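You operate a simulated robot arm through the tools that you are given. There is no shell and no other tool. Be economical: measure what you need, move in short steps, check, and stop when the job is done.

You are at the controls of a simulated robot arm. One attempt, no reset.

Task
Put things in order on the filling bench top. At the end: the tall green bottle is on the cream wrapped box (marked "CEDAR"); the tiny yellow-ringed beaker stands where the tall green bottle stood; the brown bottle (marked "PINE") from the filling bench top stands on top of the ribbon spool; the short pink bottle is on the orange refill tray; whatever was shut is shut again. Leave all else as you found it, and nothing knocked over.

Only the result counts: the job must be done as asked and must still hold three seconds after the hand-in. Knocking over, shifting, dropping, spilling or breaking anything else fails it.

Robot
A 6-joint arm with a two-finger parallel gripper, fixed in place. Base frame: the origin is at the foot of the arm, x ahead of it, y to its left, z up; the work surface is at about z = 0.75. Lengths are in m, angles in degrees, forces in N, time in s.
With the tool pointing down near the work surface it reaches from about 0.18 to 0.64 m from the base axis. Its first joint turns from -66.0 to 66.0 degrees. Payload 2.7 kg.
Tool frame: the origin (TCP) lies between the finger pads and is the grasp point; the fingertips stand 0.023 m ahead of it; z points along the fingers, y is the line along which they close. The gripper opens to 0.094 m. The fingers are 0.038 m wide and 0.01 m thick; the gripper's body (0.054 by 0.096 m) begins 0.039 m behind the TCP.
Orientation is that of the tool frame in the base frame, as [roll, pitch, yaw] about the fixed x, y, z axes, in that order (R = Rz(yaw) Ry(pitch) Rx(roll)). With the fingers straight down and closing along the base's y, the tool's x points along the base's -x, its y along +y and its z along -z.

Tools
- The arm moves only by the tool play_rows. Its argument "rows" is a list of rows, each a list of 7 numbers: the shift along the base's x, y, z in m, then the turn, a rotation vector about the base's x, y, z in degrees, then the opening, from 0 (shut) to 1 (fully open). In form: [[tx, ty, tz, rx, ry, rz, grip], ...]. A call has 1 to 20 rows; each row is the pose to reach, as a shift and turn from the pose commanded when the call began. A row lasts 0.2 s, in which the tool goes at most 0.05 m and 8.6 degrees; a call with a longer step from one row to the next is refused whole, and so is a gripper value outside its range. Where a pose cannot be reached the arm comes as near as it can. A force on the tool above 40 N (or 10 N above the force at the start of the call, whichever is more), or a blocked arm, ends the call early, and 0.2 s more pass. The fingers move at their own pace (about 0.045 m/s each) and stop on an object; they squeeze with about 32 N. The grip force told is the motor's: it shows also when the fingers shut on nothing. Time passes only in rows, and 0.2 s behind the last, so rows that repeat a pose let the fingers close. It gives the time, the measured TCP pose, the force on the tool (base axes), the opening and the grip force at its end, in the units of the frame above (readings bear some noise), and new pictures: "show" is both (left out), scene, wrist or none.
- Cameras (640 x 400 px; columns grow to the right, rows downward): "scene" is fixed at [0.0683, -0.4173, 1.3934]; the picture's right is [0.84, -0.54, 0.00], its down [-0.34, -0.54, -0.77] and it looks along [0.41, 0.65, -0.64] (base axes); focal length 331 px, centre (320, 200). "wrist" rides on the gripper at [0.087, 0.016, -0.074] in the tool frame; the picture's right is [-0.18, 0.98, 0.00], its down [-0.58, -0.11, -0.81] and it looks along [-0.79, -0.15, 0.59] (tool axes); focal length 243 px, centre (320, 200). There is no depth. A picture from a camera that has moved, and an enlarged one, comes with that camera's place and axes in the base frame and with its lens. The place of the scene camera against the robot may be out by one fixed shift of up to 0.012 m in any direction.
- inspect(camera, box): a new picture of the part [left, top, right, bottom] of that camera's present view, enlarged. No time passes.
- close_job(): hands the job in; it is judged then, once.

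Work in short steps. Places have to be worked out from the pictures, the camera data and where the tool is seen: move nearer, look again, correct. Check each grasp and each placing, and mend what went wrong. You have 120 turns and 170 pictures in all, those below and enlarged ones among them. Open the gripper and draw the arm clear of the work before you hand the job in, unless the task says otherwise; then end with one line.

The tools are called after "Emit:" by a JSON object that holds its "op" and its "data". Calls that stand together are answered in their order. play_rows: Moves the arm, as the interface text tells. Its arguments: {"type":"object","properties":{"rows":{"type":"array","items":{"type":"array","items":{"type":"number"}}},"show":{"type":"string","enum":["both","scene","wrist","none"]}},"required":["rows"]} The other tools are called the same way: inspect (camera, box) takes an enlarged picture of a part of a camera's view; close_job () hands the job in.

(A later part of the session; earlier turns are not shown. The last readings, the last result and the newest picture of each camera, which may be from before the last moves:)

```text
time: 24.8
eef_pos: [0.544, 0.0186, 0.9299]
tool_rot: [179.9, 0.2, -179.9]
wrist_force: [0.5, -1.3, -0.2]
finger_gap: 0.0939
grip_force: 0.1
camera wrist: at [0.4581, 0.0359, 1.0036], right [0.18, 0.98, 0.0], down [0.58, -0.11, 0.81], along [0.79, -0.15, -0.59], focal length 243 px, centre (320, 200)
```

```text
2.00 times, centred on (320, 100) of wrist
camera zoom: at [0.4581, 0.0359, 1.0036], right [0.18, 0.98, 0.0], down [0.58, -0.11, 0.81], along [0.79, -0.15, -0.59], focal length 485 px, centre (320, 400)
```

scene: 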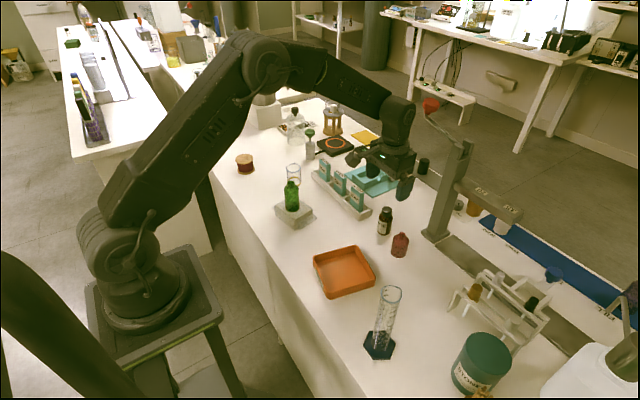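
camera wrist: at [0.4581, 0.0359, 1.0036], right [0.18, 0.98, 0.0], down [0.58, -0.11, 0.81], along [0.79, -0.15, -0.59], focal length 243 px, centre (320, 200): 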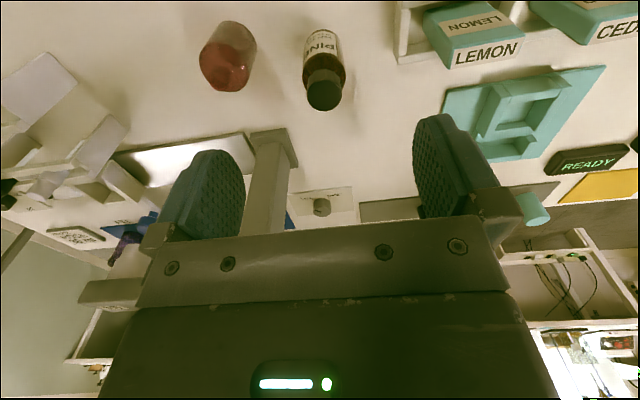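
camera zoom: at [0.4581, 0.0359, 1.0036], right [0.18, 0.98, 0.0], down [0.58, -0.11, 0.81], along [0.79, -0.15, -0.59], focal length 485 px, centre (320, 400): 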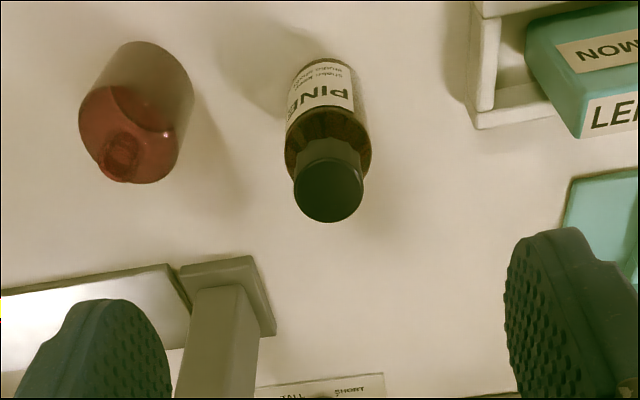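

Pine is at (0.559,0.021) and pink is near its -y side. I'll narrow the opening to about 0.06 m and lower part-way over pine.

Emit:
{"op": "play_rows", "data": {"rows": [[0.008, 0.002, -0.01, 0, 0, 0, 0.66], [0.015, 0.0025, -0.03, 0, 0, 0, 0.66], [0.015, 0.0025, -0.065, 0, 0, 0, 0.66], [0.015, 0.0025, -0.075, 0, 0, 0, 0.66], [0.015, 0.0025, -0.075, 0, 0, 0, 0.66]]}}

Emit:
{"op": "inspect", "data": {"camera": "wrist", "box": [160, 50, 480, 250]}}

```text
time: 26.0
eef_pos: [0.5593, 0.0223, 0.853]
tool_rot: [179.9, 0.0, -179.9]
wrist_force: [-0.1, 0.1, -0.6]
finger_gap: 0.0619
grip_force: 0.0
camera wrist: at [0.4733, 0.0397, 0.9283], right [0.18, 0.98, 0.0], down [0.58, -0.11, 0.81], along [0.79, -0.15, -0.59], focal length 243 px, centre (320, 200)
```

scene: 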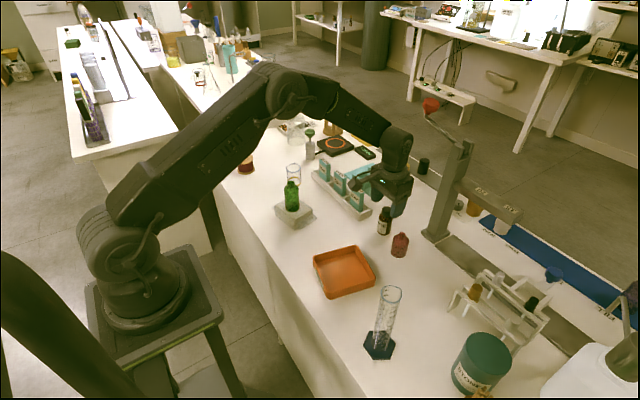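
wrist: 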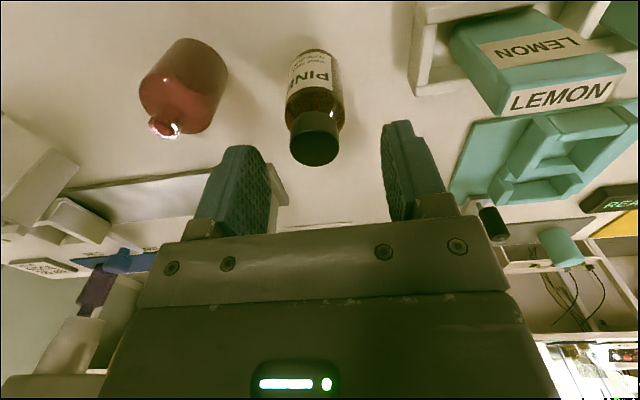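

```text
2.00 times, centred on (320, 150) of wrist
camera zoom: at [0.4733, 0.0397, 0.9283], right [0.18, 0.98, 0.0], down [0.58, -0.11, 0.81], along [0.79, -0.15, -0.59], focal length 485 px, centre (320, 300)
```

zoom: 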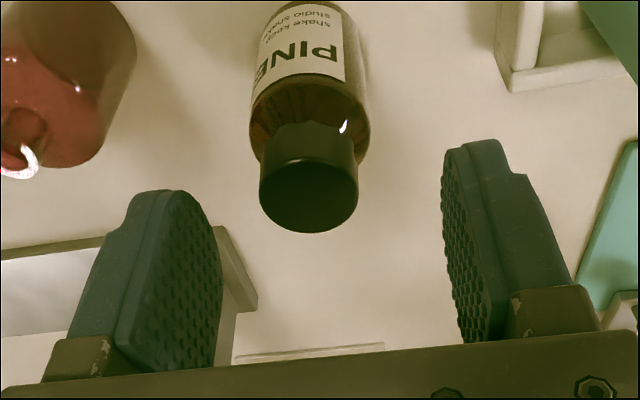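

I'll fine-tune y by -1.5 mm, descend to 0.803, and close on pine.

Emit:
{"op": "play_rows", "data": {"rows": [[-0.001, -0.0015, -0.02, 0, 0, 0, 0.66], [-0.001, -0.0015, -0.04, 0, 0, 0, 0.66], [-0.001, -0.0015, -0.05, 0, 0, 0, 0.66], [-0.001, -0.0015, -0.05, 0, 0, 0, 0.5], [-0.001, -0.0015, -0.05, 0, 0, 0, 0.3], [-0.001, -0.0015, -0.05, 0, 0, 0, 0.3], [-0.001, -0.0015, -0.05, 0, 0, 0, 0.3]]}}

Emit:
{"op": "inspect", "data": {"camera": "scene", "box": [340, 150, 440, 270]}}

```text
time: 27.6
eef_pos: [0.5577, 0.0199, 0.8024]
tool_rot: [180.0, 0.1, -179.9]
wrist_force: [1.1, -0.7, -0.1]
finger_gap: 0.036
grip_force: 32.5
camera wrist: at [0.4709, 0.037, 0.8776], right [0.18, 0.98, 0.0], down [0.58, -0.11, 0.81], along [0.79, -0.15, -0.59], focal length 243 px, centre (320, 200)
```

scene: 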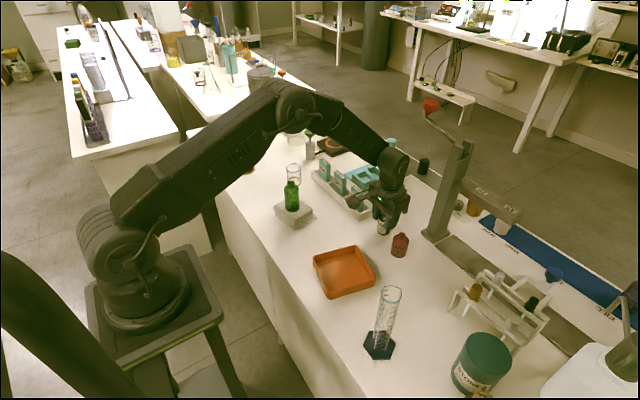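
wrist: 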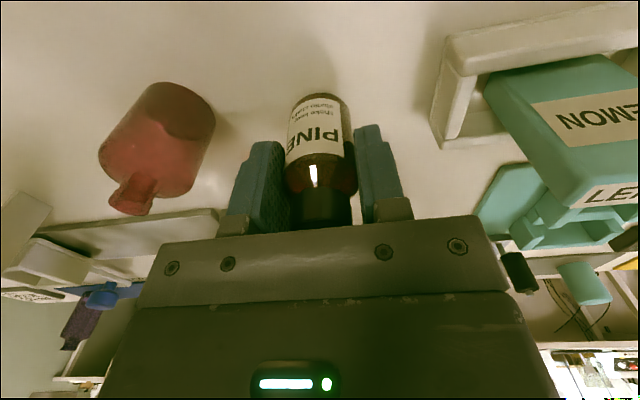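

```text
3.33 times, centred on (390, 210) of scene
camera zoom: at [0.0683, -0.4173, 1.3934], right [0.84, -0.54, 0.0], down [-0.34, -0.54, -0.77], along [0.41, 0.65, -0.64], focal length 1104 px, centre (87, 167)
```

zoom: 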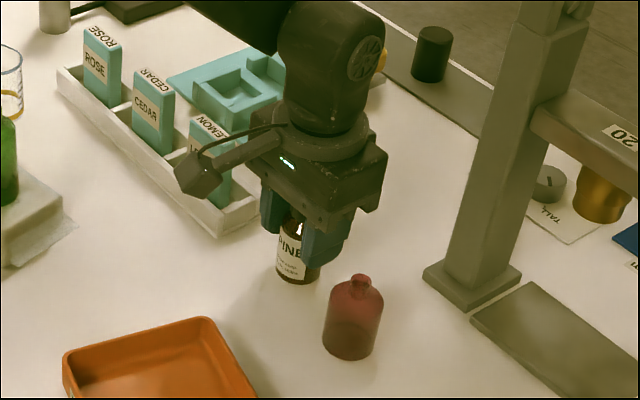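

Pine is gripped at a 0.036 gap. I'll lift well above everything and carry it to a viewing point near the spool.

Emit:
{"op": "play_rows", "data": {"rows": [[0, 0, 0.03, 0, 0, 0, 0.3], [0, 0, 0.07, 0, 0, 0, 0.3], [0, 0, 0.115, 0, 0, 0, 0.3], [-0.02, 0.02, 0.15, 0, 0, 0, 0.3], [-0.04, 0.055, 0.17, 0, 0, 0, 0.3], [-0.06, 0.1, 0.17, 0, 0, 0, 0.3], [-0.08, 0.145, 0.17, 0, 0, 0, 0.3], [-0.1, 0.19, 0.17, 0, 0, 0, 0.3], [-0.12, 0.235, 0.17, 0, 0, 0, 0.3], [-0.145, 0.275, 0.17, 0, 0, 0, 0.3], [-0.17, 0.315, 0.17, 0, 0, 0, 0.3], [-0.195, 0.355, 0.17, 0, 0, 0, 0.3], [-0.22, 0.39, 0.17, 0, 0, 0, 0.3], [-0.248, 0.42, 0.16, 0, 0, 0, 0.3], [-0.248, 0.42, 0.16, 0, 0, 0, 0.3]]}}

Emit:
{"op": "inspect", "data": {"camera": "wrist", "box": [260, 0, 580, 200]}}

Emit:
{"op": "inspect", "data": {"camera": "scene", "box": [210, 110, 330, 230]}}

```text
time: 30.8
eef_pos: [0.3086, 0.4422, 0.9614]
tool_rot: [179.9, 0.1, -179.8]
wrist_force: [-0.3, -0.1, -1.0]
finger_gap: 0.0358
grip_force: 32.3
camera wrist: at [0.2227, 0.4587, 1.036], right [0.18, 0.98, 0.0], down [0.58, -0.11, 0.81], along [0.79, -0.15, -0.59], focal length 243 px, centre (320, 200)
```

scene: 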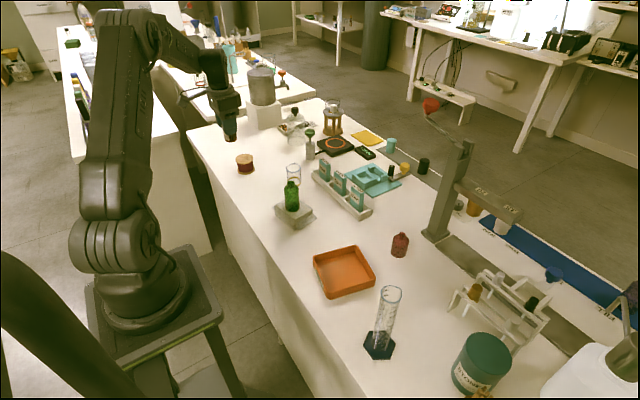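
wrist: 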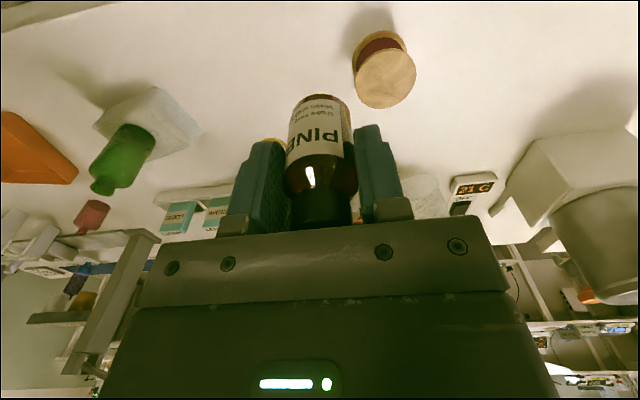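

```text
2.00 times, centred on (420, 100) of wrist
camera zoom: at [0.2227, 0.4587, 1.036], right [0.18, 0.98, 0.0], down [0.58, -0.11, 0.81], along [0.79, -0.15, -0.59], focal length 485 px, centre (120, 400)
```

zoom: 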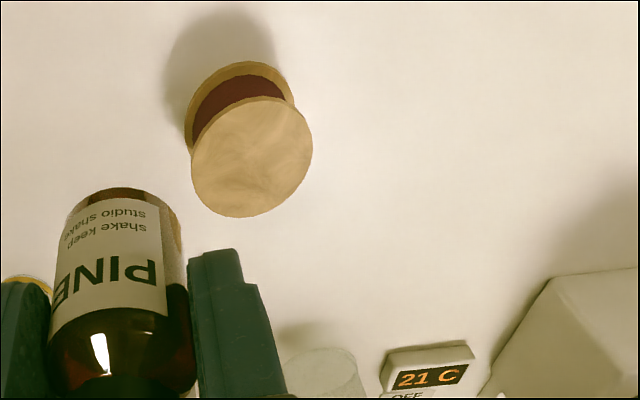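

```text
3.33 times, centred on (270, 170) of scene
camera zoom: at [0.0683, -0.4173, 1.3934], right [0.84, -0.54, 0.0], down [-0.34, -0.54, -0.77], along [0.41, 0.65, -0.64], focal length 1104 px, centre (487, 300)
```

zoom: 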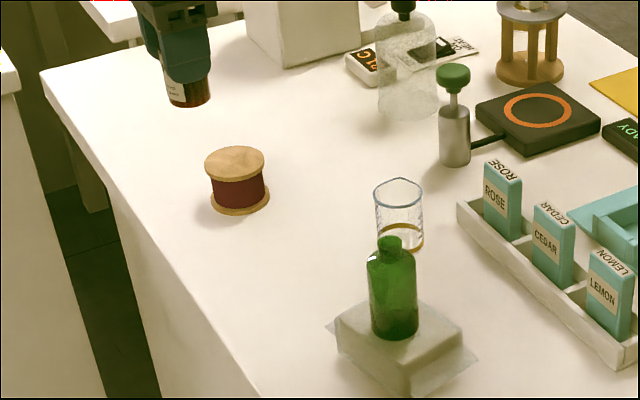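

The spool top centre is about (0.351,0.499) with its top near z 0.803. I'll carry pine above it and lower to about 2 cm over it.

Emit:
{"op": "play_rows", "data": {"rows": [[0.015, 0.025, 0, 0, 0, 0, 0.3], [0.038, 0.057, 0, 0, 0, 0, 0.3], [0.038, 0.057, -0.04, 0, 0, 0, 0.3], [0.038, 0.057, -0.082, 0, 0, 0, 0.3], [0.038, 0.057, -0.082, 0, 0, 0, 0.3]]}}

Emit:
{"op": "inspect", "data": {"camera": "scene", "box": [200, 110, 290, 200]}}

Emit:
{"op": "inspect", "data": {"camera": "wrist", "box": [200, 0, 440, 150]}}

```text
time: 32.0
eef_pos: [0.3459, 0.4996, 0.8777]
tool_rot: [179.9, 0.1, -179.8]
wrist_force: [-0.3, 0.4, -0.8]
finger_gap: 0.0358
grip_force: 32.2
camera wrist: at [0.2596, 0.5155, 0.953], right [0.18, 0.98, 0.0], down [0.58, -0.11, 0.81], along [0.79, -0.15, -0.59], focal length 243 px, centre (320, 200)
```

scene: 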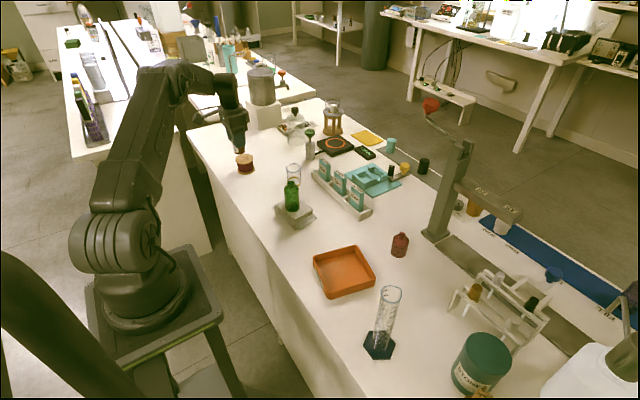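
wrist: 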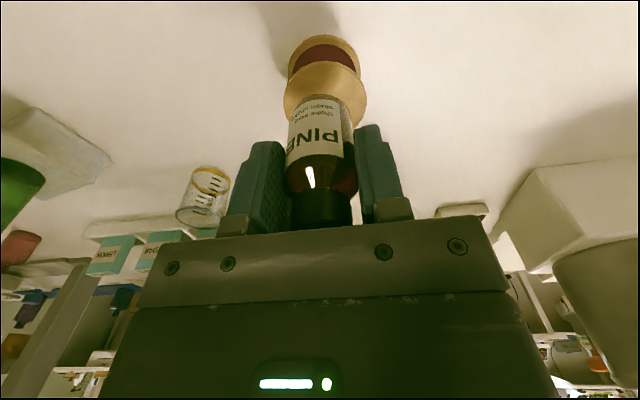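

```text
4.44 times, centred on (245, 155) of scene
camera zoom: at [0.0683, -0.4173, 1.3934], right [0.84, -0.54, 0.0], down [-0.34, -0.54, -0.77], along [0.41, 0.65, -0.64], focal length 1471 px, centre (653, 400)
```

zoom: 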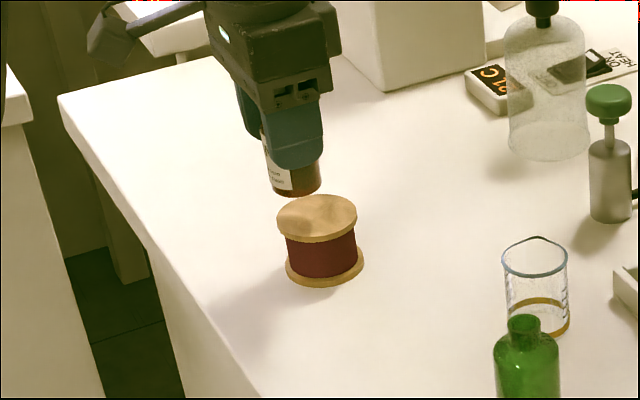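

```text
2.67 times, centred on (320, 75) of wrist
camera zoom: at [0.2596, 0.5155, 0.953], right [0.18, 0.98, 0.0], down [0.58, -0.11, 0.81], along [0.79, -0.15, -0.59], focal length 647 px, centre (320, 533)
```

zoom: 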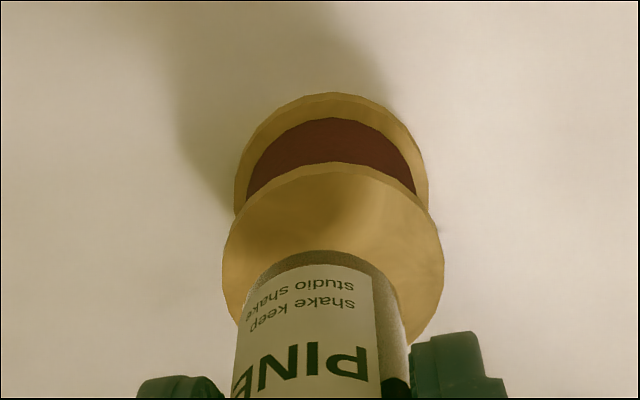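

Comparing both views, the spool top is probably a bit lower (~0.793) and its centre a few mm further +x. I'll shift +6 mm in x, lower 15 mm and check again.

Emit:
{"op": "play_rows", "data": {"rows": [[0.006, 0, -0.005, 0, 0, 0, 0.3], [0.006, 0, -0.015, 0, 0, 0, 0.3], [0.006, 0, -0.015, 0, 0, 0, 0.3]]}}

Emit:
{"op": "inspect", "data": {"camera": "scene", "box": [220, 130, 270, 180]}}

Emit:
{"op": "inspect", "data": {"camera": "wrist", "box": [240, 10, 400, 110]}}

```text
time: 32.8
eef_pos: [0.3521, 0.4987, 0.865]
tool_rot: [179.8, 0.1, -179.9]
wrist_force: [0.6, 0.7, -1.0]
finger_gap: 0.0357
grip_force: 31.9
camera wrist: at [0.2664, 0.515, 0.9394], right [0.18, 0.98, 0.0], down [0.58, -0.11, 0.81], along [0.79, -0.15, -0.59], focal length 243 px, centre (320, 200)
```

scene: 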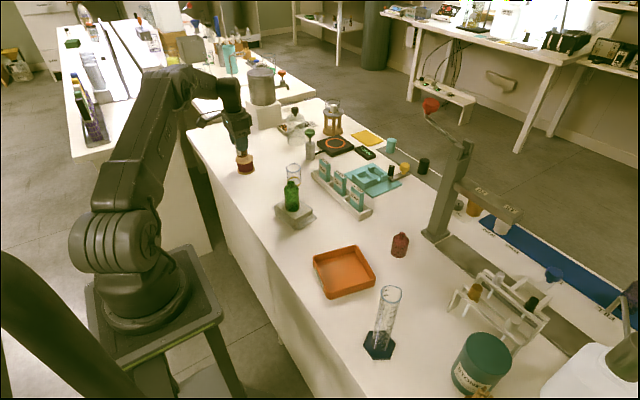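
wrist: 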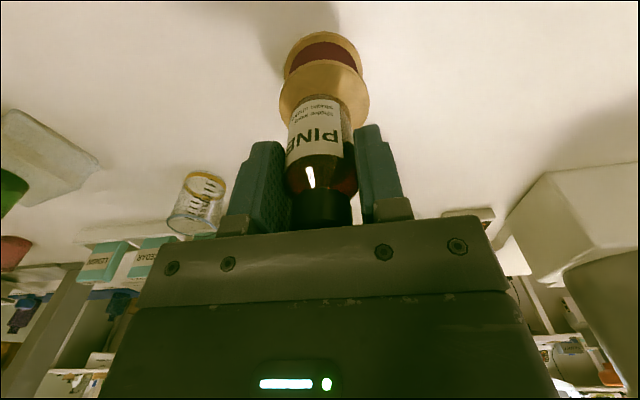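

```text
8.00 times, centred on (245, 155) of scene
camera zoom: at [0.0683, -0.4173, 1.3934], right [0.84, -0.54, 0.0], down [-0.34, -0.54, -0.77], along [0.41, 0.65, -0.64], focal length 2648 px, centre (920, 560)
```

zoom: 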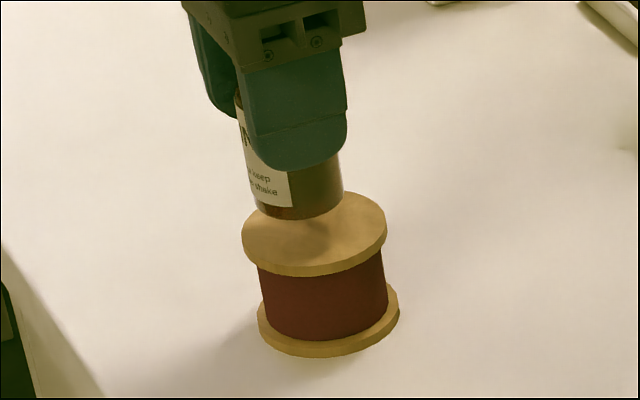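

```text
4.00 times, centred on (320, 60) of wrist
camera zoom: at [0.2664, 0.515, 0.9394], right [0.18, 0.98, 0.0], down [0.58, -0.11, 0.81], along [0.79, -0.15, -0.59], focal length 970 px, centre (320, 760)
```

zoom: 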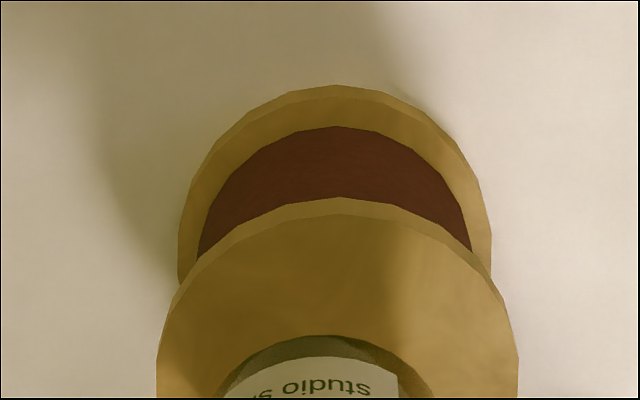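

Both views now agree within about 3 mm. I'll lower gradually to contact, expected near TCP z≈0.851.

Emit:
{"op": "play_rows", "data": {"rows": [[0.001, 0, -0.006, 0, 0, 0, 0.3], [0.001, 0, -0.01, 0, 0, 0, 0.3], [0.001, 0, -0.012, 0, 0, 0, 0.3], [0.001, 0, -0.012, 0, 0, 0, 0.3]], "show": "none"}}

Emit:
{"op": "inspect", "data": {"camera": "scene", "box": [220, 130, 270, 180]}}

```text
time: 33.8
eef_pos: [0.3534, 0.498, 0.8527]
tool_rot: [179.8, 0.1, -179.9]
wrist_force: [-0.8, -0.2, -0.9]
finger_gap: 0.0357
grip_force: 32.1
```

```text
8.00 times, centred on (245, 155) of scene
camera zoom: at [0.0683, -0.4173, 1.3934], right [0.84, -0.54, 0.0], down [-0.34, -0.54, -0.77], along [0.41, 0.65, -0.64], focal length 2648 px, centre (920, 560)
```

zoom: 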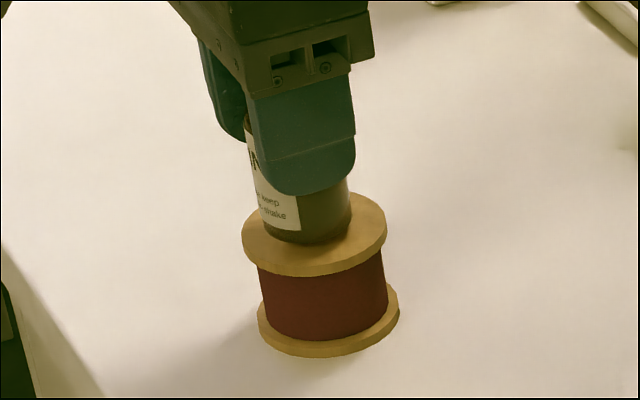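

It's nearly touching with no force yet, and centred to about 3 mm. I'll nudge slightly and keep stepping down.

Emit:
{"op": "play_rows", "data": {"rows": [[0.001, -0.001, -0.001, 0, 0, 0, 0.3], [0.001, -0.001, -0.002, 0, 0, 0, 0.3], [0.001, -0.001, -0.002, 0, 0, 0, 0.3]], "show": "none"}}

```text
time: 34.6
eef_pos: [0.3554, 0.4966, 0.853]
tool_rot: [179.9, 0.2, -179.9]
wrist_force: [0.4, 0.2, -1.5]
finger_gap: 0.0355
grip_force: 31.7
```

Still no contact, so I'll step down 2 mm more.

Emit:
{"op": "play_rows", "data": {"rows": [[0, 0, -0.001, 0, 0, 0, 0.3], [0, 0, -0.002, 0, 0, 0, 0.3], [0, 0, -0.002, 0, 0, 0, 0.3]], "show": "none"}}

```text
time: 35.4
eef_pos: [0.356, 0.4968, 0.8507]
tool_rot: [179.9, 0.1, -179.9]
wrist_force: [-0.2, -0.5, -1.7]
finger_gap: 0.0355
grip_force: 31.8
```

Emit:
{"op": "play_rows", "data": {"rows": [[0, 0, -0.001, 0, 0, 0, 0.3], [0, 0, -0.002, 0, 0, 0, 0.3], [0, 0, -0.002, 0, 0, 0, 0.3]], "show": "none"}}

Emit:
{"op": "inspect", "data": {"camera": "scene", "box": [220, 130, 270, 180]}}

```text
time: 36.2
eef_pos: [0.3558, 0.4991, 0.849]
tool_rot: [179.8, 0.2, -179.9]
wrist_force: [-0.3, -2.8, 9.2]
finger_gap: 0.0355
grip_force: 31.9
```

```text
8.00 times, centred on (245, 155) of scene
camera zoom: at [0.0682, -0.4175, 1.3933], right [0.84, -0.54, 0.0], down [-0.34, -0.54, -0.77], along [0.41, 0.65, -0.64], focal length 2648 px, centre (920, 560)
```

zoom: 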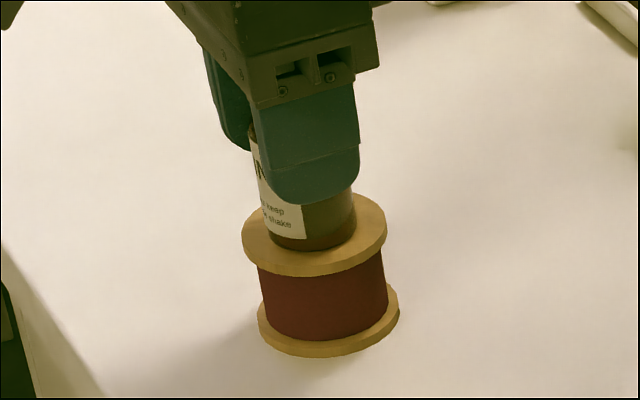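

Contact at 9 N and well centred. I'll open and rise vertically.

Emit:
{"op": "play_rows", "data": {"rows": [[0, 0, 0.0005, 0, 0, 0, 0.5], [0, 0, 0.0005, 0, 0, 0, 0.8], [0, 0, 0.0005, 0, 0, 0, 0.9], [0, 0, 0.0005, 0, 0, 0, 0.9], [0, 0, 0.0005, 0, 0, 0, 0.9], [0, 0, 0.03, 0, 0, 0, 0.9], [0, 0, 0.07, 0, 0, 0, 0.9], [-0.01, -0.02, 0.11, 0, 0, 0, 1], [-0.02, -0.06, 0.12, 0, 0, 0, 1]]}}

Emit:
{"op": "inspect", "data": {"camera": "scene", "box": [200, 110, 300, 200]}}

```text
time: 38.2
eef_pos: [0.3334, 0.4377, 0.9676]
tool_rot: [-180.0, 0.1, -179.9]
wrist_force: [0.7, 0.6, 0.0]
finger_gap: 0.0938
grip_force: 0.0
camera wrist: at [0.2475, 0.4536, 1.0418], right [0.18, 0.98, 0.0], down [0.58, -0.11, 0.81], along [0.79, -0.15, -0.59], focal length 243 px, centre (320, 200)
```

scene: 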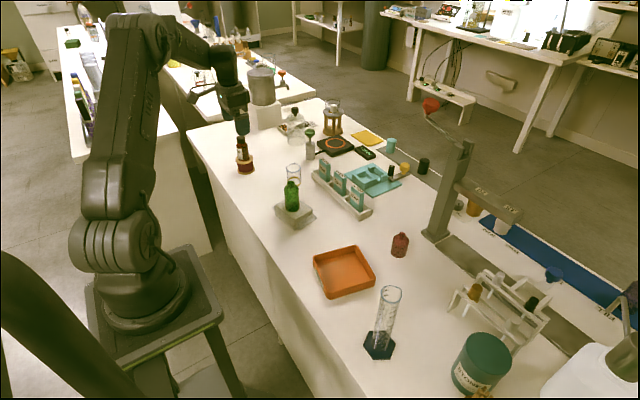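
wrist: 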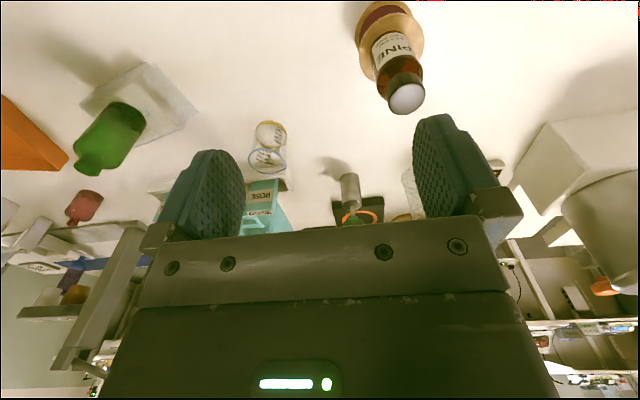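

```text
4.44 times, centred on (250, 155) of scene
camera zoom: at [0.0683, -0.4172, 1.3934], right [0.84, -0.54, 0.0], down [-0.34, -0.54, -0.77], along [0.41, 0.65, -0.64], focal length 1471 px, centre (631, 400)
```

zoom: 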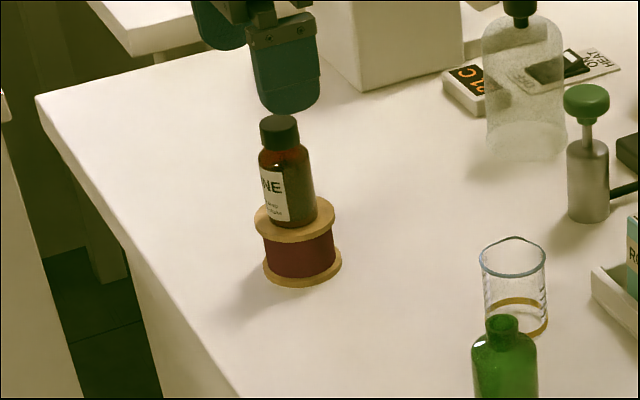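

Pine stands upright on the spool. Now I'll travel to the pink bottle at a safe height.

Emit:
{"op": "play_rows", "data": {"rows": [[0.01, -0.045, 0, 0, 0, 0, 1], [0.02, -0.09, 0, 0, 0, 0, 1], [0.03, -0.135, 0, 0, 0, 0, 1], [0.045, -0.18, 0, 0, 0, 0, 1], [0.06, -0.225, 0, 0, 0, 0, 1], [0.075, -0.27, 0, 0, 0, 0, 1], [0.09, -0.315, 0, 0, 0, 0, 1], [0.11, -0.36, 0, 0, 0, 0, 1], [0.13, -0.4, 0, 0, 0, 0, 1], [0.15, -0.44, -0.01, 0, 0, 0, 1], [0.17, -0.475, -0.03, 0, 0, 0, 1], [0.19, -0.49, -0.05, 0, 0, 0, 1], [0.19, -0.49, -0.05, 0, 0, 0, 1]]}}

Emit:
{"op": "inspect", "data": {"camera": "wrist", "box": [160, 0, 480, 200]}}

```text
time: 41.0
eef_pos: [0.525, -0.0527, 0.916]
tool_rot: [179.9, 0.1, -179.9]
wrist_force: [0.9, -0.5, 1.0]
finger_gap: 0.0939
grip_force: 0.1
camera wrist: at [0.4389, -0.0359, 0.9911], right [0.18, 0.98, 0.0], down [0.58, -0.11, 0.81], along [0.79, -0.15, -0.59], focal length 243 px, centre (320, 200)
```

scene: 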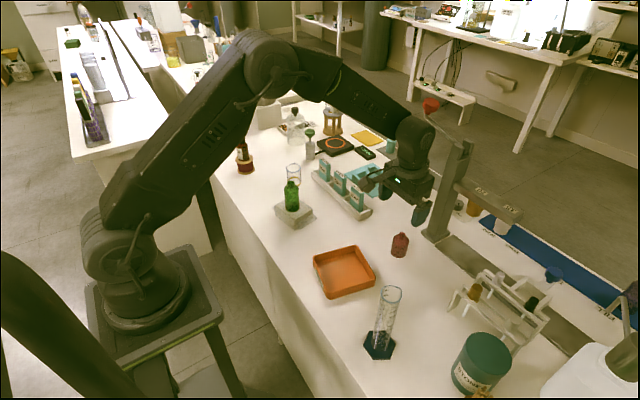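
wrist: 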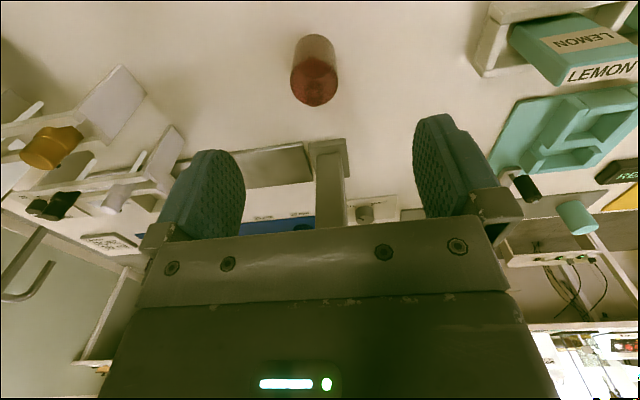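

```text
2.00 times, centred on (320, 100) of wrist
camera zoom: at [0.4389, -0.0359, 0.9911], right [0.18, 0.98, 0.0], down [0.58, -0.11, 0.81], along [0.79, -0.15, -0.59], focal length 485 px, centre (320, 400)
```

zoom: 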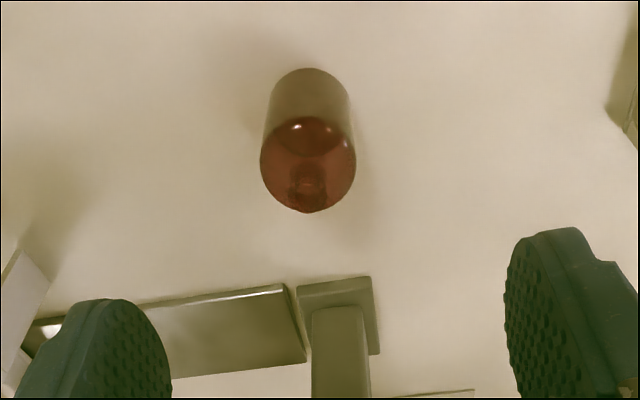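

Pink is at about (0.540,-0.059). I'll align and descend partway.

Emit:
{"op": "play_rows", "data": {"rows": [[0.008, -0.003, -0.01, 0, 0, 0, 0.9], [0.015, -0.0065, -0.04, 0, 0, 0, 0.85], [0.015, -0.0065, -0.07, 0, 0, 0, 0.85], [0.015, -0.0065, -0.07, 0, 0, 0, 0.85]]}}

Emit:
{"op": "inspect", "data": {"camera": "wrist", "box": [160, 50, 480, 250]}}

```text
time: 42.0
eef_pos: [0.5407, -0.0581, 0.8483]
tool_rot: [-180.0, 0.2, -179.9]
wrist_force: [0.2, 0.1, -0.5]
finger_gap: 0.08
grip_force: 0.1
camera wrist: at [0.4547, -0.042, 0.9221], right [0.18, 0.98, 0.0], down [0.58, -0.11, 0.81], along [0.79, -0.15, -0.59], focal length 243 px, centre (320, 200)
```

scene: 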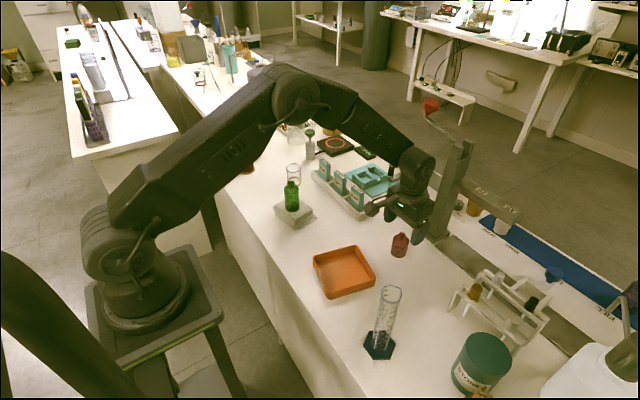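
wrist: 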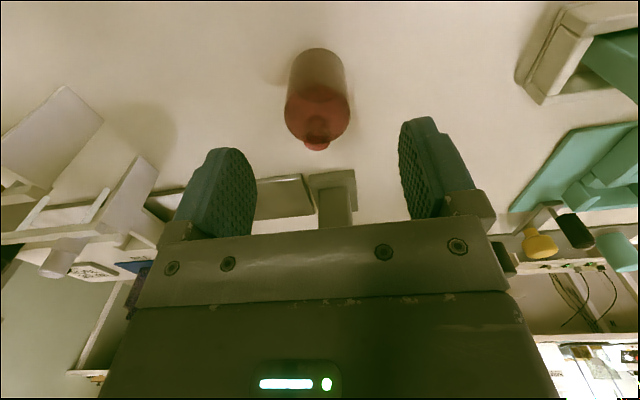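

```text
2.00 times, centred on (320, 150) of wrist
camera zoom: at [0.4547, -0.042, 0.9221], right [0.18, 0.98, 0.0], down [0.58, -0.11, 0.81], along [0.79, -0.15, -0.59], focal length 485 px, centre (320, 300)
```

zoom: 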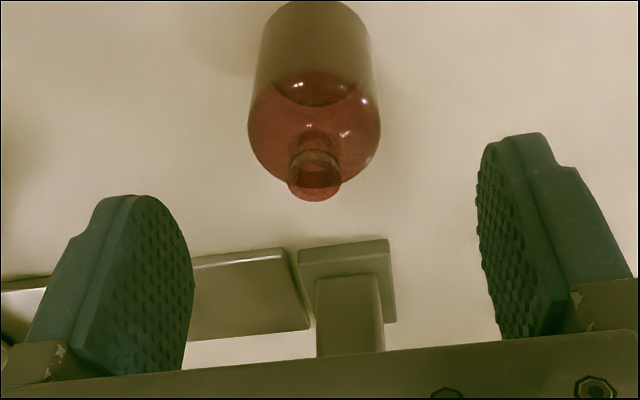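

Pink's top is at about 0.818, centred at (0.541,-0.0595). I'll descend to 0.791 and close.

Emit:
{"op": "play_rows", "data": {"rows": [[0.001, -0.0015, -0.03, 0, 0, 0, 0.85], [0.001, -0.0015, -0.055, 0, 0, 0, 0.85], [0.001, -0.0015, -0.057, 0, 0, 0, 0.6], [0.001, -0.0015, -0.057, 0, 0, 0, 0.4], [0.001, -0.0015, -0.057, 0, 0, 0, 0.35], [0.001, -0.0015, -0.057, 0, 0, 0, 0.35], [0.001, -0.0015, -0.057, 0, 0, 0, 0.35]]}}

```text
time: 43.6
eef_pos: [0.543, -0.0593, 0.79]
tool_rot: [179.9, 0.1, -179.8]
wrist_force: [0.1, 0.9, 0.7]
finger_gap: 0.039
grip_force: 31.9
camera wrist: at [0.457, -0.0435, 0.8649], right [0.18, 0.98, 0.0], down [0.58, -0.11, 0.81], along [0.79, -0.15, -0.59], focal length 243 px, centre (320, 200)
```

scene: 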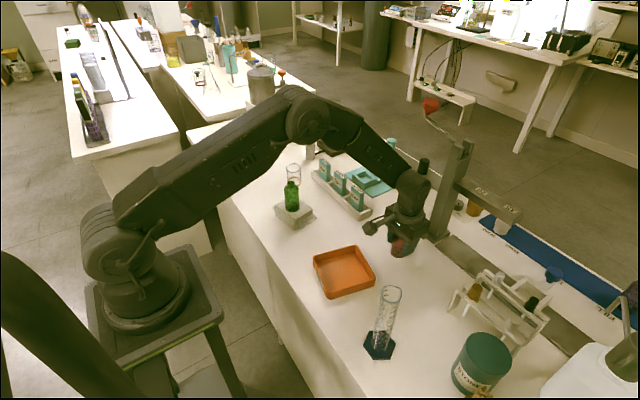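
wrist: 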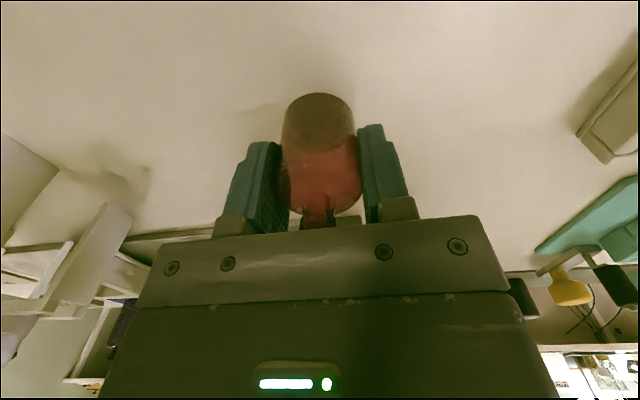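

Gripped at a 0.039 gap. I'll lift and move back over the tray to locate its centre.

Emit:
{"op": "play_rows", "data": {"rows": [[0, 0, 0.03, 0, 0, 0, 0.35], [0, 0, 0.07, 0, 0, 0, 0.35], [-0.015, 0.005, 0.11, 0, 0, 0, 0.35], [-0.05, 0.01, 0.14, 0, 0, 0, 0.35], [-0.095, 0.015, 0.15, 0, 0, 0, 0.35], [-0.14, 0.02, 0.15, 0, 0, 0, 0.35], [-0.185, 0.02, 0.15, 0, 0, 0, 0.35], [-0.215, 0.02, 0.15, 0, 0, 0, 0.35], [-0.215, 0.02, 0.15, 0, 0, 0, 0.35]]}}

Emit:
{"op": "inspect", "data": {"camera": "scene", "box": [280, 200, 430, 320]}}

```text
time: 45.6
eef_pos: [0.3229, -0.0416, 0.9408]
tool_rot: [180.0, 0.1, -179.9]
wrist_force: [-0.4, -0.4, -1.2]
finger_gap: 0.0371
grip_force: 32.3
camera wrist: at [0.237, -0.0244, 1.0153], right [0.18, 0.98, 0.0], down [0.58, -0.11, 0.81], along [0.79, -0.15, -0.59], focal length 243 px, centre (320, 200)
```

scene: 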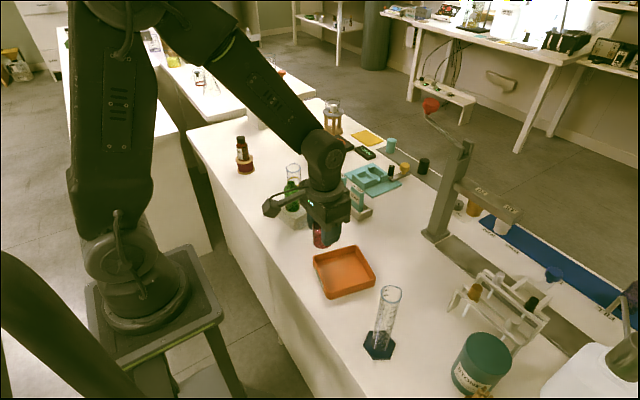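
wrist: 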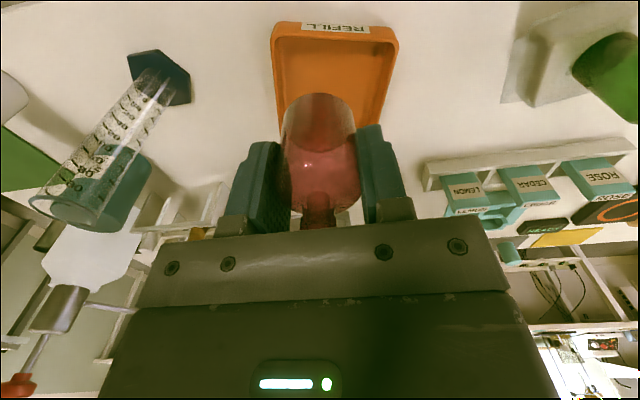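

```text
3.33 times, centred on (355, 260) of scene
camera zoom: at [0.0683, -0.4173, 1.3934], right [0.84, -0.54, 0.0], down [-0.34, -0.54, -0.77], along [0.41, 0.65, -0.64], focal length 1104 px, centre (203, 0)
```

zoom: 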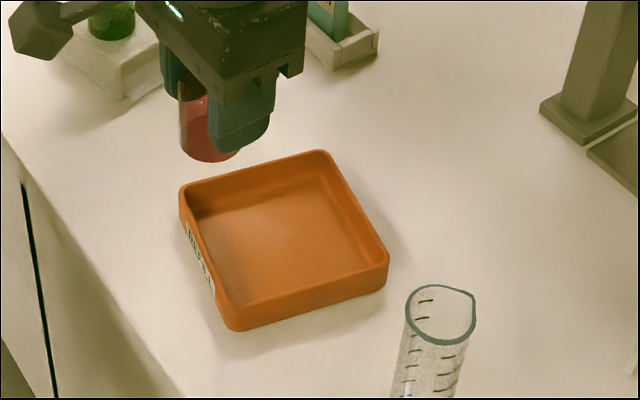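

The tray's centre is about (0.372,-0.039), and it's rotated about -13°. I'll move above it, yaw to match, and lower to just over the floor.

Emit:
{"op": "play_rows", "data": {"rows": [[0.025, 0.001, 0, 0, 0, -6, 0.35], [0.048, 0.0025, -0.02, 0, 0, -12, 0.35], [0.048, 0.0025, -0.06, 0, 0, -12, 0.35], [0.048, 0.0025, -0.1, 0, 0, -12, 0.35], [0.048, 0.0025, -0.12, 0, 0, -12, 0.35], [0.048, 0.0025, -0.12, 0, 0, -12, 0.35]]}}

Emit:
{"op": "inspect", "data": {"camera": "scene", "box": [280, 200, 430, 320]}}

```text
time: 47.0
eef_pos: [0.3732, -0.0374, 0.8217]
tool_rot: [179.9, 0.1, 168.0]
wrist_force: [0.0, 0.7, -0.8]
finger_gap: 0.0372
grip_force: 32.2
camera wrist: at [0.2917, -0.0034, 0.8953], right [0.38, 0.92, 0.0], down [0.54, -0.23, 0.81], along [0.75, -0.31, -0.59], focal length 243 px, centre (320, 200)
```

scene: 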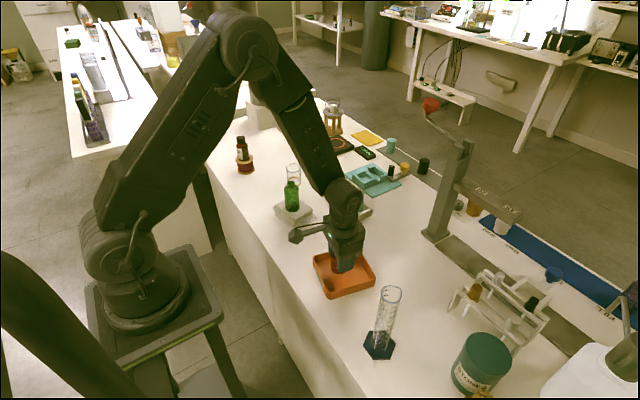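
wrist: 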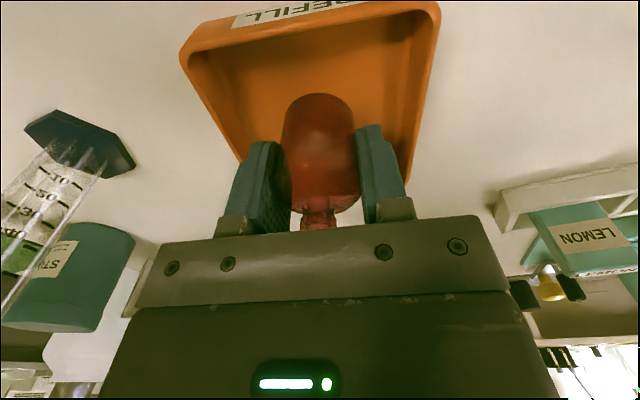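

```text
3.33 times, centred on (355, 260) of scene
camera zoom: at [0.0683, -0.4173, 1.3934], right [0.84, -0.54, 0.0], down [-0.34, -0.54, -0.77], along [0.41, 0.65, -0.64], focal length 1104 px, centre (203, 0)
```

zoom: 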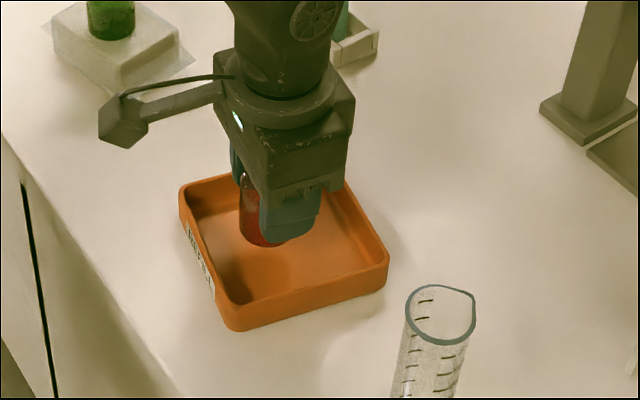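

It's near the tray centre. I'll shift +5 mm in x and lower toward the floor.

Emit:
{"op": "play_rows", "data": {"rows": [[0.005, -0.001, -0.01, 0, 0, 0, 0.35], [0.005, -0.001, -0.018, 0, 0, 0, 0.35], [0.005, -0.001, -0.022, 0, 0, 0, 0.35], [0.005, -0.001, -0.024, 0, 0, 0, 0.35], [0.005, -0.001, -0.024, 0, 0, 0, 0.35]]}}

Emit:
{"op": "inspect", "data": {"camera": "scene", "box": [300, 220, 390, 310]}}

```text
time: 48.2
eef_pos: [0.3796, -0.0396, 0.7965]
tool_rot: [179.8, 0.2, 168.2]
wrist_force: [0.2, -0.1, -1.6]
finger_gap: 0.0373
grip_force: 31.8
camera wrist: at [0.2983, -0.0052, 0.871], right [0.38, 0.92, 0.0], down [0.54, -0.23, 0.81], along [0.75, -0.31, -0.59], focal length 243 px, centre (320, 200)
```

scene: 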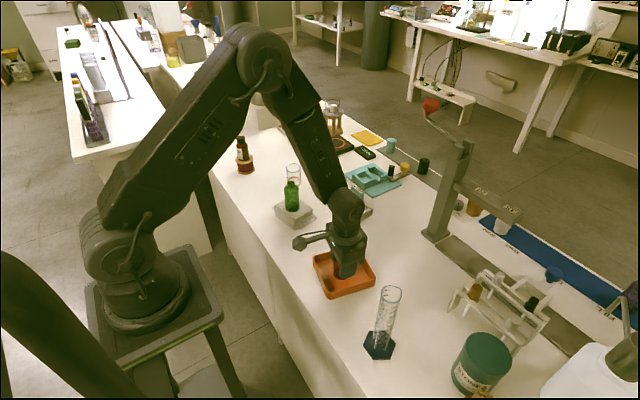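
wrist: 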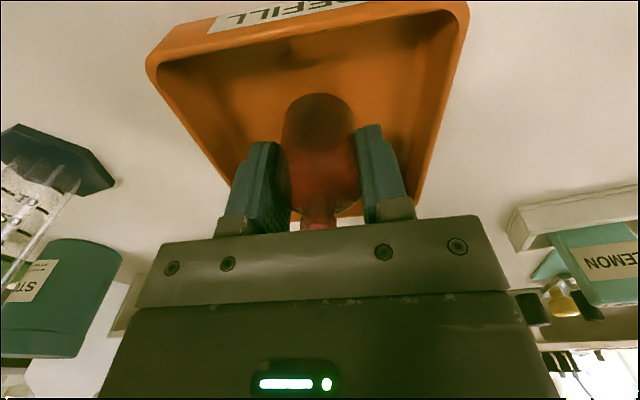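

```text
4.44 times, centred on (345, 265) of scene
camera zoom: at [0.0683, -0.4173, 1.3934], right [0.84, -0.54, 0.0], down [-0.34, -0.54, -0.77], along [0.41, 0.65, -0.64], focal length 1471 px, centre (209, -89)
```

zoom: 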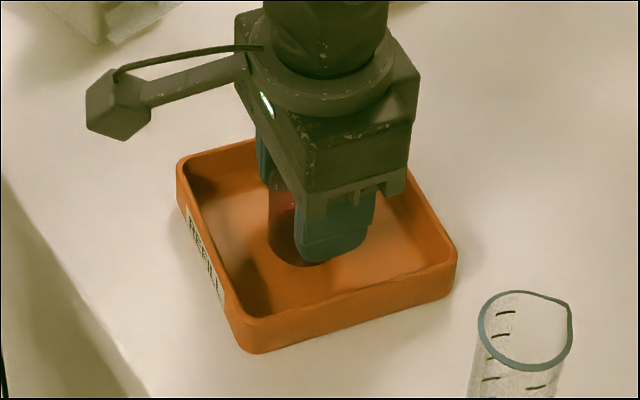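

Well centred with no contact yet. I'll step down to feel for the floor.

Emit:
{"op": "play_rows", "data": {"rows": [[0, 0, -0.001, 0, 0, 0, 0.35], [0, 0, -0.002, 0, 0, 0, 0.35], [0, 0, -0.002, 0, 0, 0, 0.35]], "show": "none"}}

```text
time: 49.0
eef_pos: [0.3793, -0.0393, 0.7965]
tool_rot: [179.9, 0.2, 168.1]
wrist_force: [-5.0, 2.0, 24.5]
finger_gap: 0.0374
grip_force: 32.0
```

That's contact with the tray floor (24 N). I'll ease up 1.5 mm, open partway to stay inside the tray, and rise.

Emit:
{"op": "play_rows", "data": {"rows": [[0, 0, 0.0015, 0, 0, 0, 0.35], [0, 0, 0.0015, 0, 0, 0, 0.5], [0, 0, 0.0015, 0, 0, 0, 0.64], [0, 0, 0.0015, 0, 0, 0, 0.64], [0, 0, 0.0015, 0, 0, 0, 0.64], [0, 0, 0.03, 0, 0, 0, 0.64], [0, 0, 0.07, 0, 0, 0, 0.64], [-0.01, 0, 0.11, 0, 0, 0, 0.8], [-0.04, 0.01, 0.15, 0, 0, 0, 1], [-0.08, 0.03, 0.18, 0, 0, 0, 1], [-0.12, 0.05, 0.2, 0, 0, 0, 1], [-0.12, 0.05, 0.2, 0, 0, 0, 1]]}}

Emit:
{"op": "inspect", "data": {"camera": "scene", "box": [200, 90, 440, 240]}}

Emit:
{"op": "inspect", "data": {"camera": "scene", "box": [270, 200, 430, 310]}}

```text
refused: row 9 steps farther than a row can; nothing moved
```

```text
2.67 times, centred on (320, 165) of scene
camera zoom: at [0.0679, -0.4172, 1.3934], right [0.84, -0.54, 0.0], down [-0.34, -0.54, -0.77], along [0.42, 0.65, -0.64], focal length 883 px, centre (320, 293)
```

zoom: 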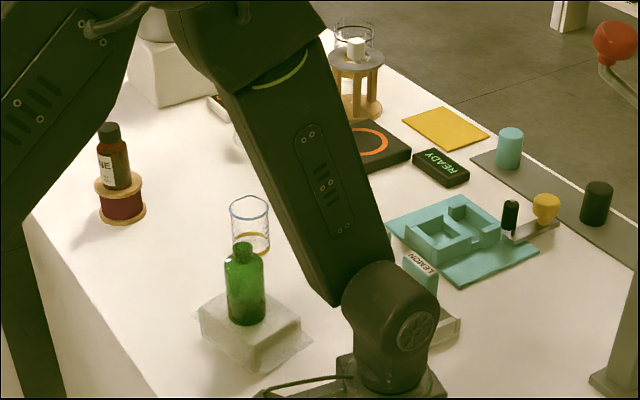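

```text
3.64 times, centred on (350, 255) of scene
camera zoom: at [0.0679, -0.4172, 1.3934], right [0.84, -0.54, 0.0], down [-0.34, -0.54, -0.77], along [0.42, 0.65, -0.64], focal length 1204 px, centre (211, 0)
```

zoom: 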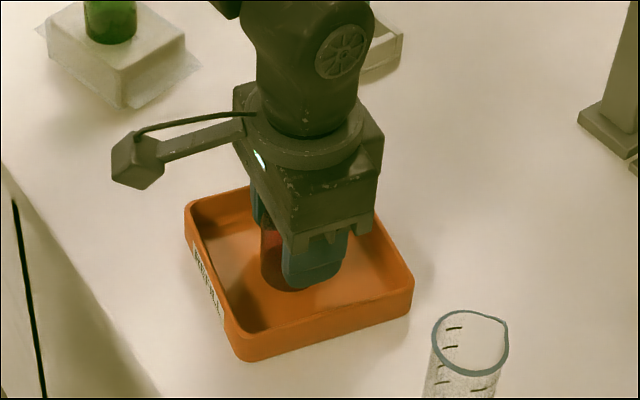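

That call was refused because one step was too long and nothing moved, so I'll repeat it with shorter steps.

Emit:
{"op": "play_rows", "data": {"rows": [[0, 0, 0.0015, 0, 0, 0, 0.35], [0, 0, 0.0015, 0, 0, 0, 0.5], [0, 0, 0.0015, 0, 0, 0, 0.64], [0, 0, 0.0015, 0, 0, 0, 0.64], [0, 0, 0.0015, 0, 0, 0, 0.64], [0, 0, 0.03, 0, 0, 0, 0.64], [0, 0, 0.07, 0, 0, 0, 0.64], [-0.01, 0, 0.105, 0, 0, 0, 0.8], [-0.035, 0.01, 0.135, 0, 0, 0, 1], [-0.065, 0.025, 0.16, 0, 0, 0, 1], [-0.09, 0.04, 0.18, 0, 0, 0, 1], [-0.11, 0.05, 0.2, 0, 0, 0, 1], [-0.11, 0.05, 0.2, 0, 0, 0, 1]]}}

Emit:
{"op": "inspect", "data": {"camera": "scene", "box": [200, 90, 440, 240]}}

Emit:
{"op": "inspect", "data": {"camera": "scene", "box": [270, 200, 430, 310]}}

```text
time: 51.8
eef_pos: [0.2677, 0.0118, 0.9927]
tool_rot: [179.9, 0.1, 168.2]
wrist_force: [0.0, 0.1, -0.4]
finger_gap: 0.094
grip_force: 0.0
camera wrist: at [0.1875, 0.0463, 1.0672], right [0.38, 0.92, 0.0], down [0.54, -0.23, 0.81], along [0.75, -0.31, -0.59], focal length 243 px, centre (320, 200)
```

scene: 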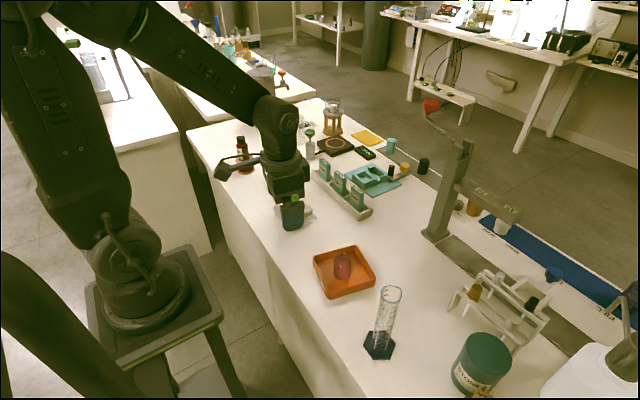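
wrist: 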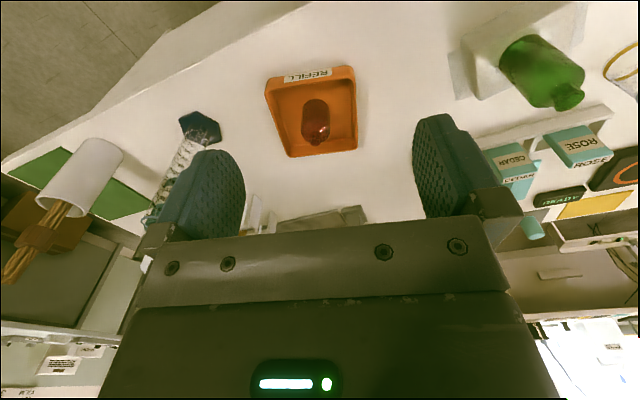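

```text
2.67 times, centred on (320, 165) of scene
camera zoom: at [0.0682, -0.4173, 1.3934], right [0.84, -0.54, 0.0], down [-0.34, -0.54, -0.77], along [0.41, 0.65, -0.64], focal length 883 px, centre (320, 293)
```

zoom: 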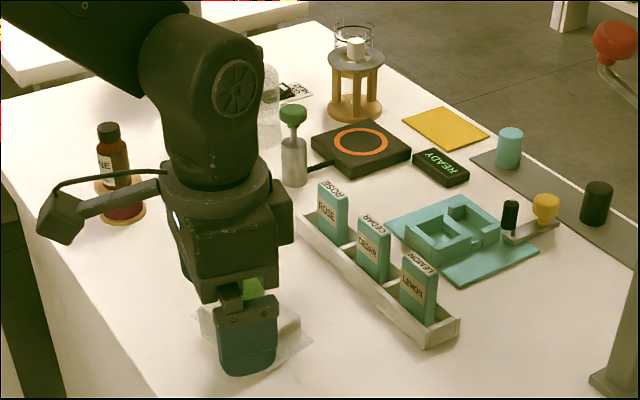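

```text
3.64 times, centred on (350, 255) of scene
camera zoom: at [0.0682, -0.4173, 1.3934], right [0.84, -0.54, 0.0], down [-0.34, -0.54, -0.77], along [0.41, 0.65, -0.64], focal length 1204 px, centre (211, 0)
```

zoom: 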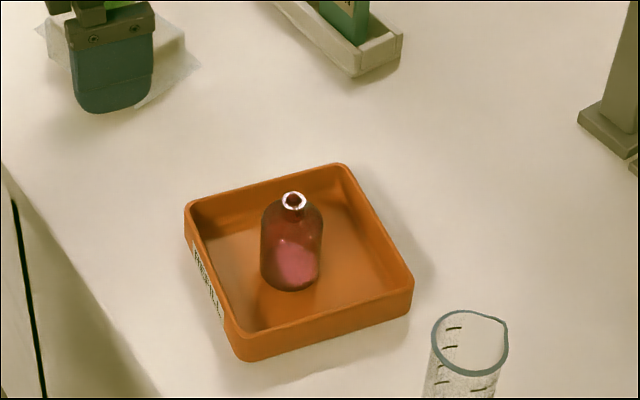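

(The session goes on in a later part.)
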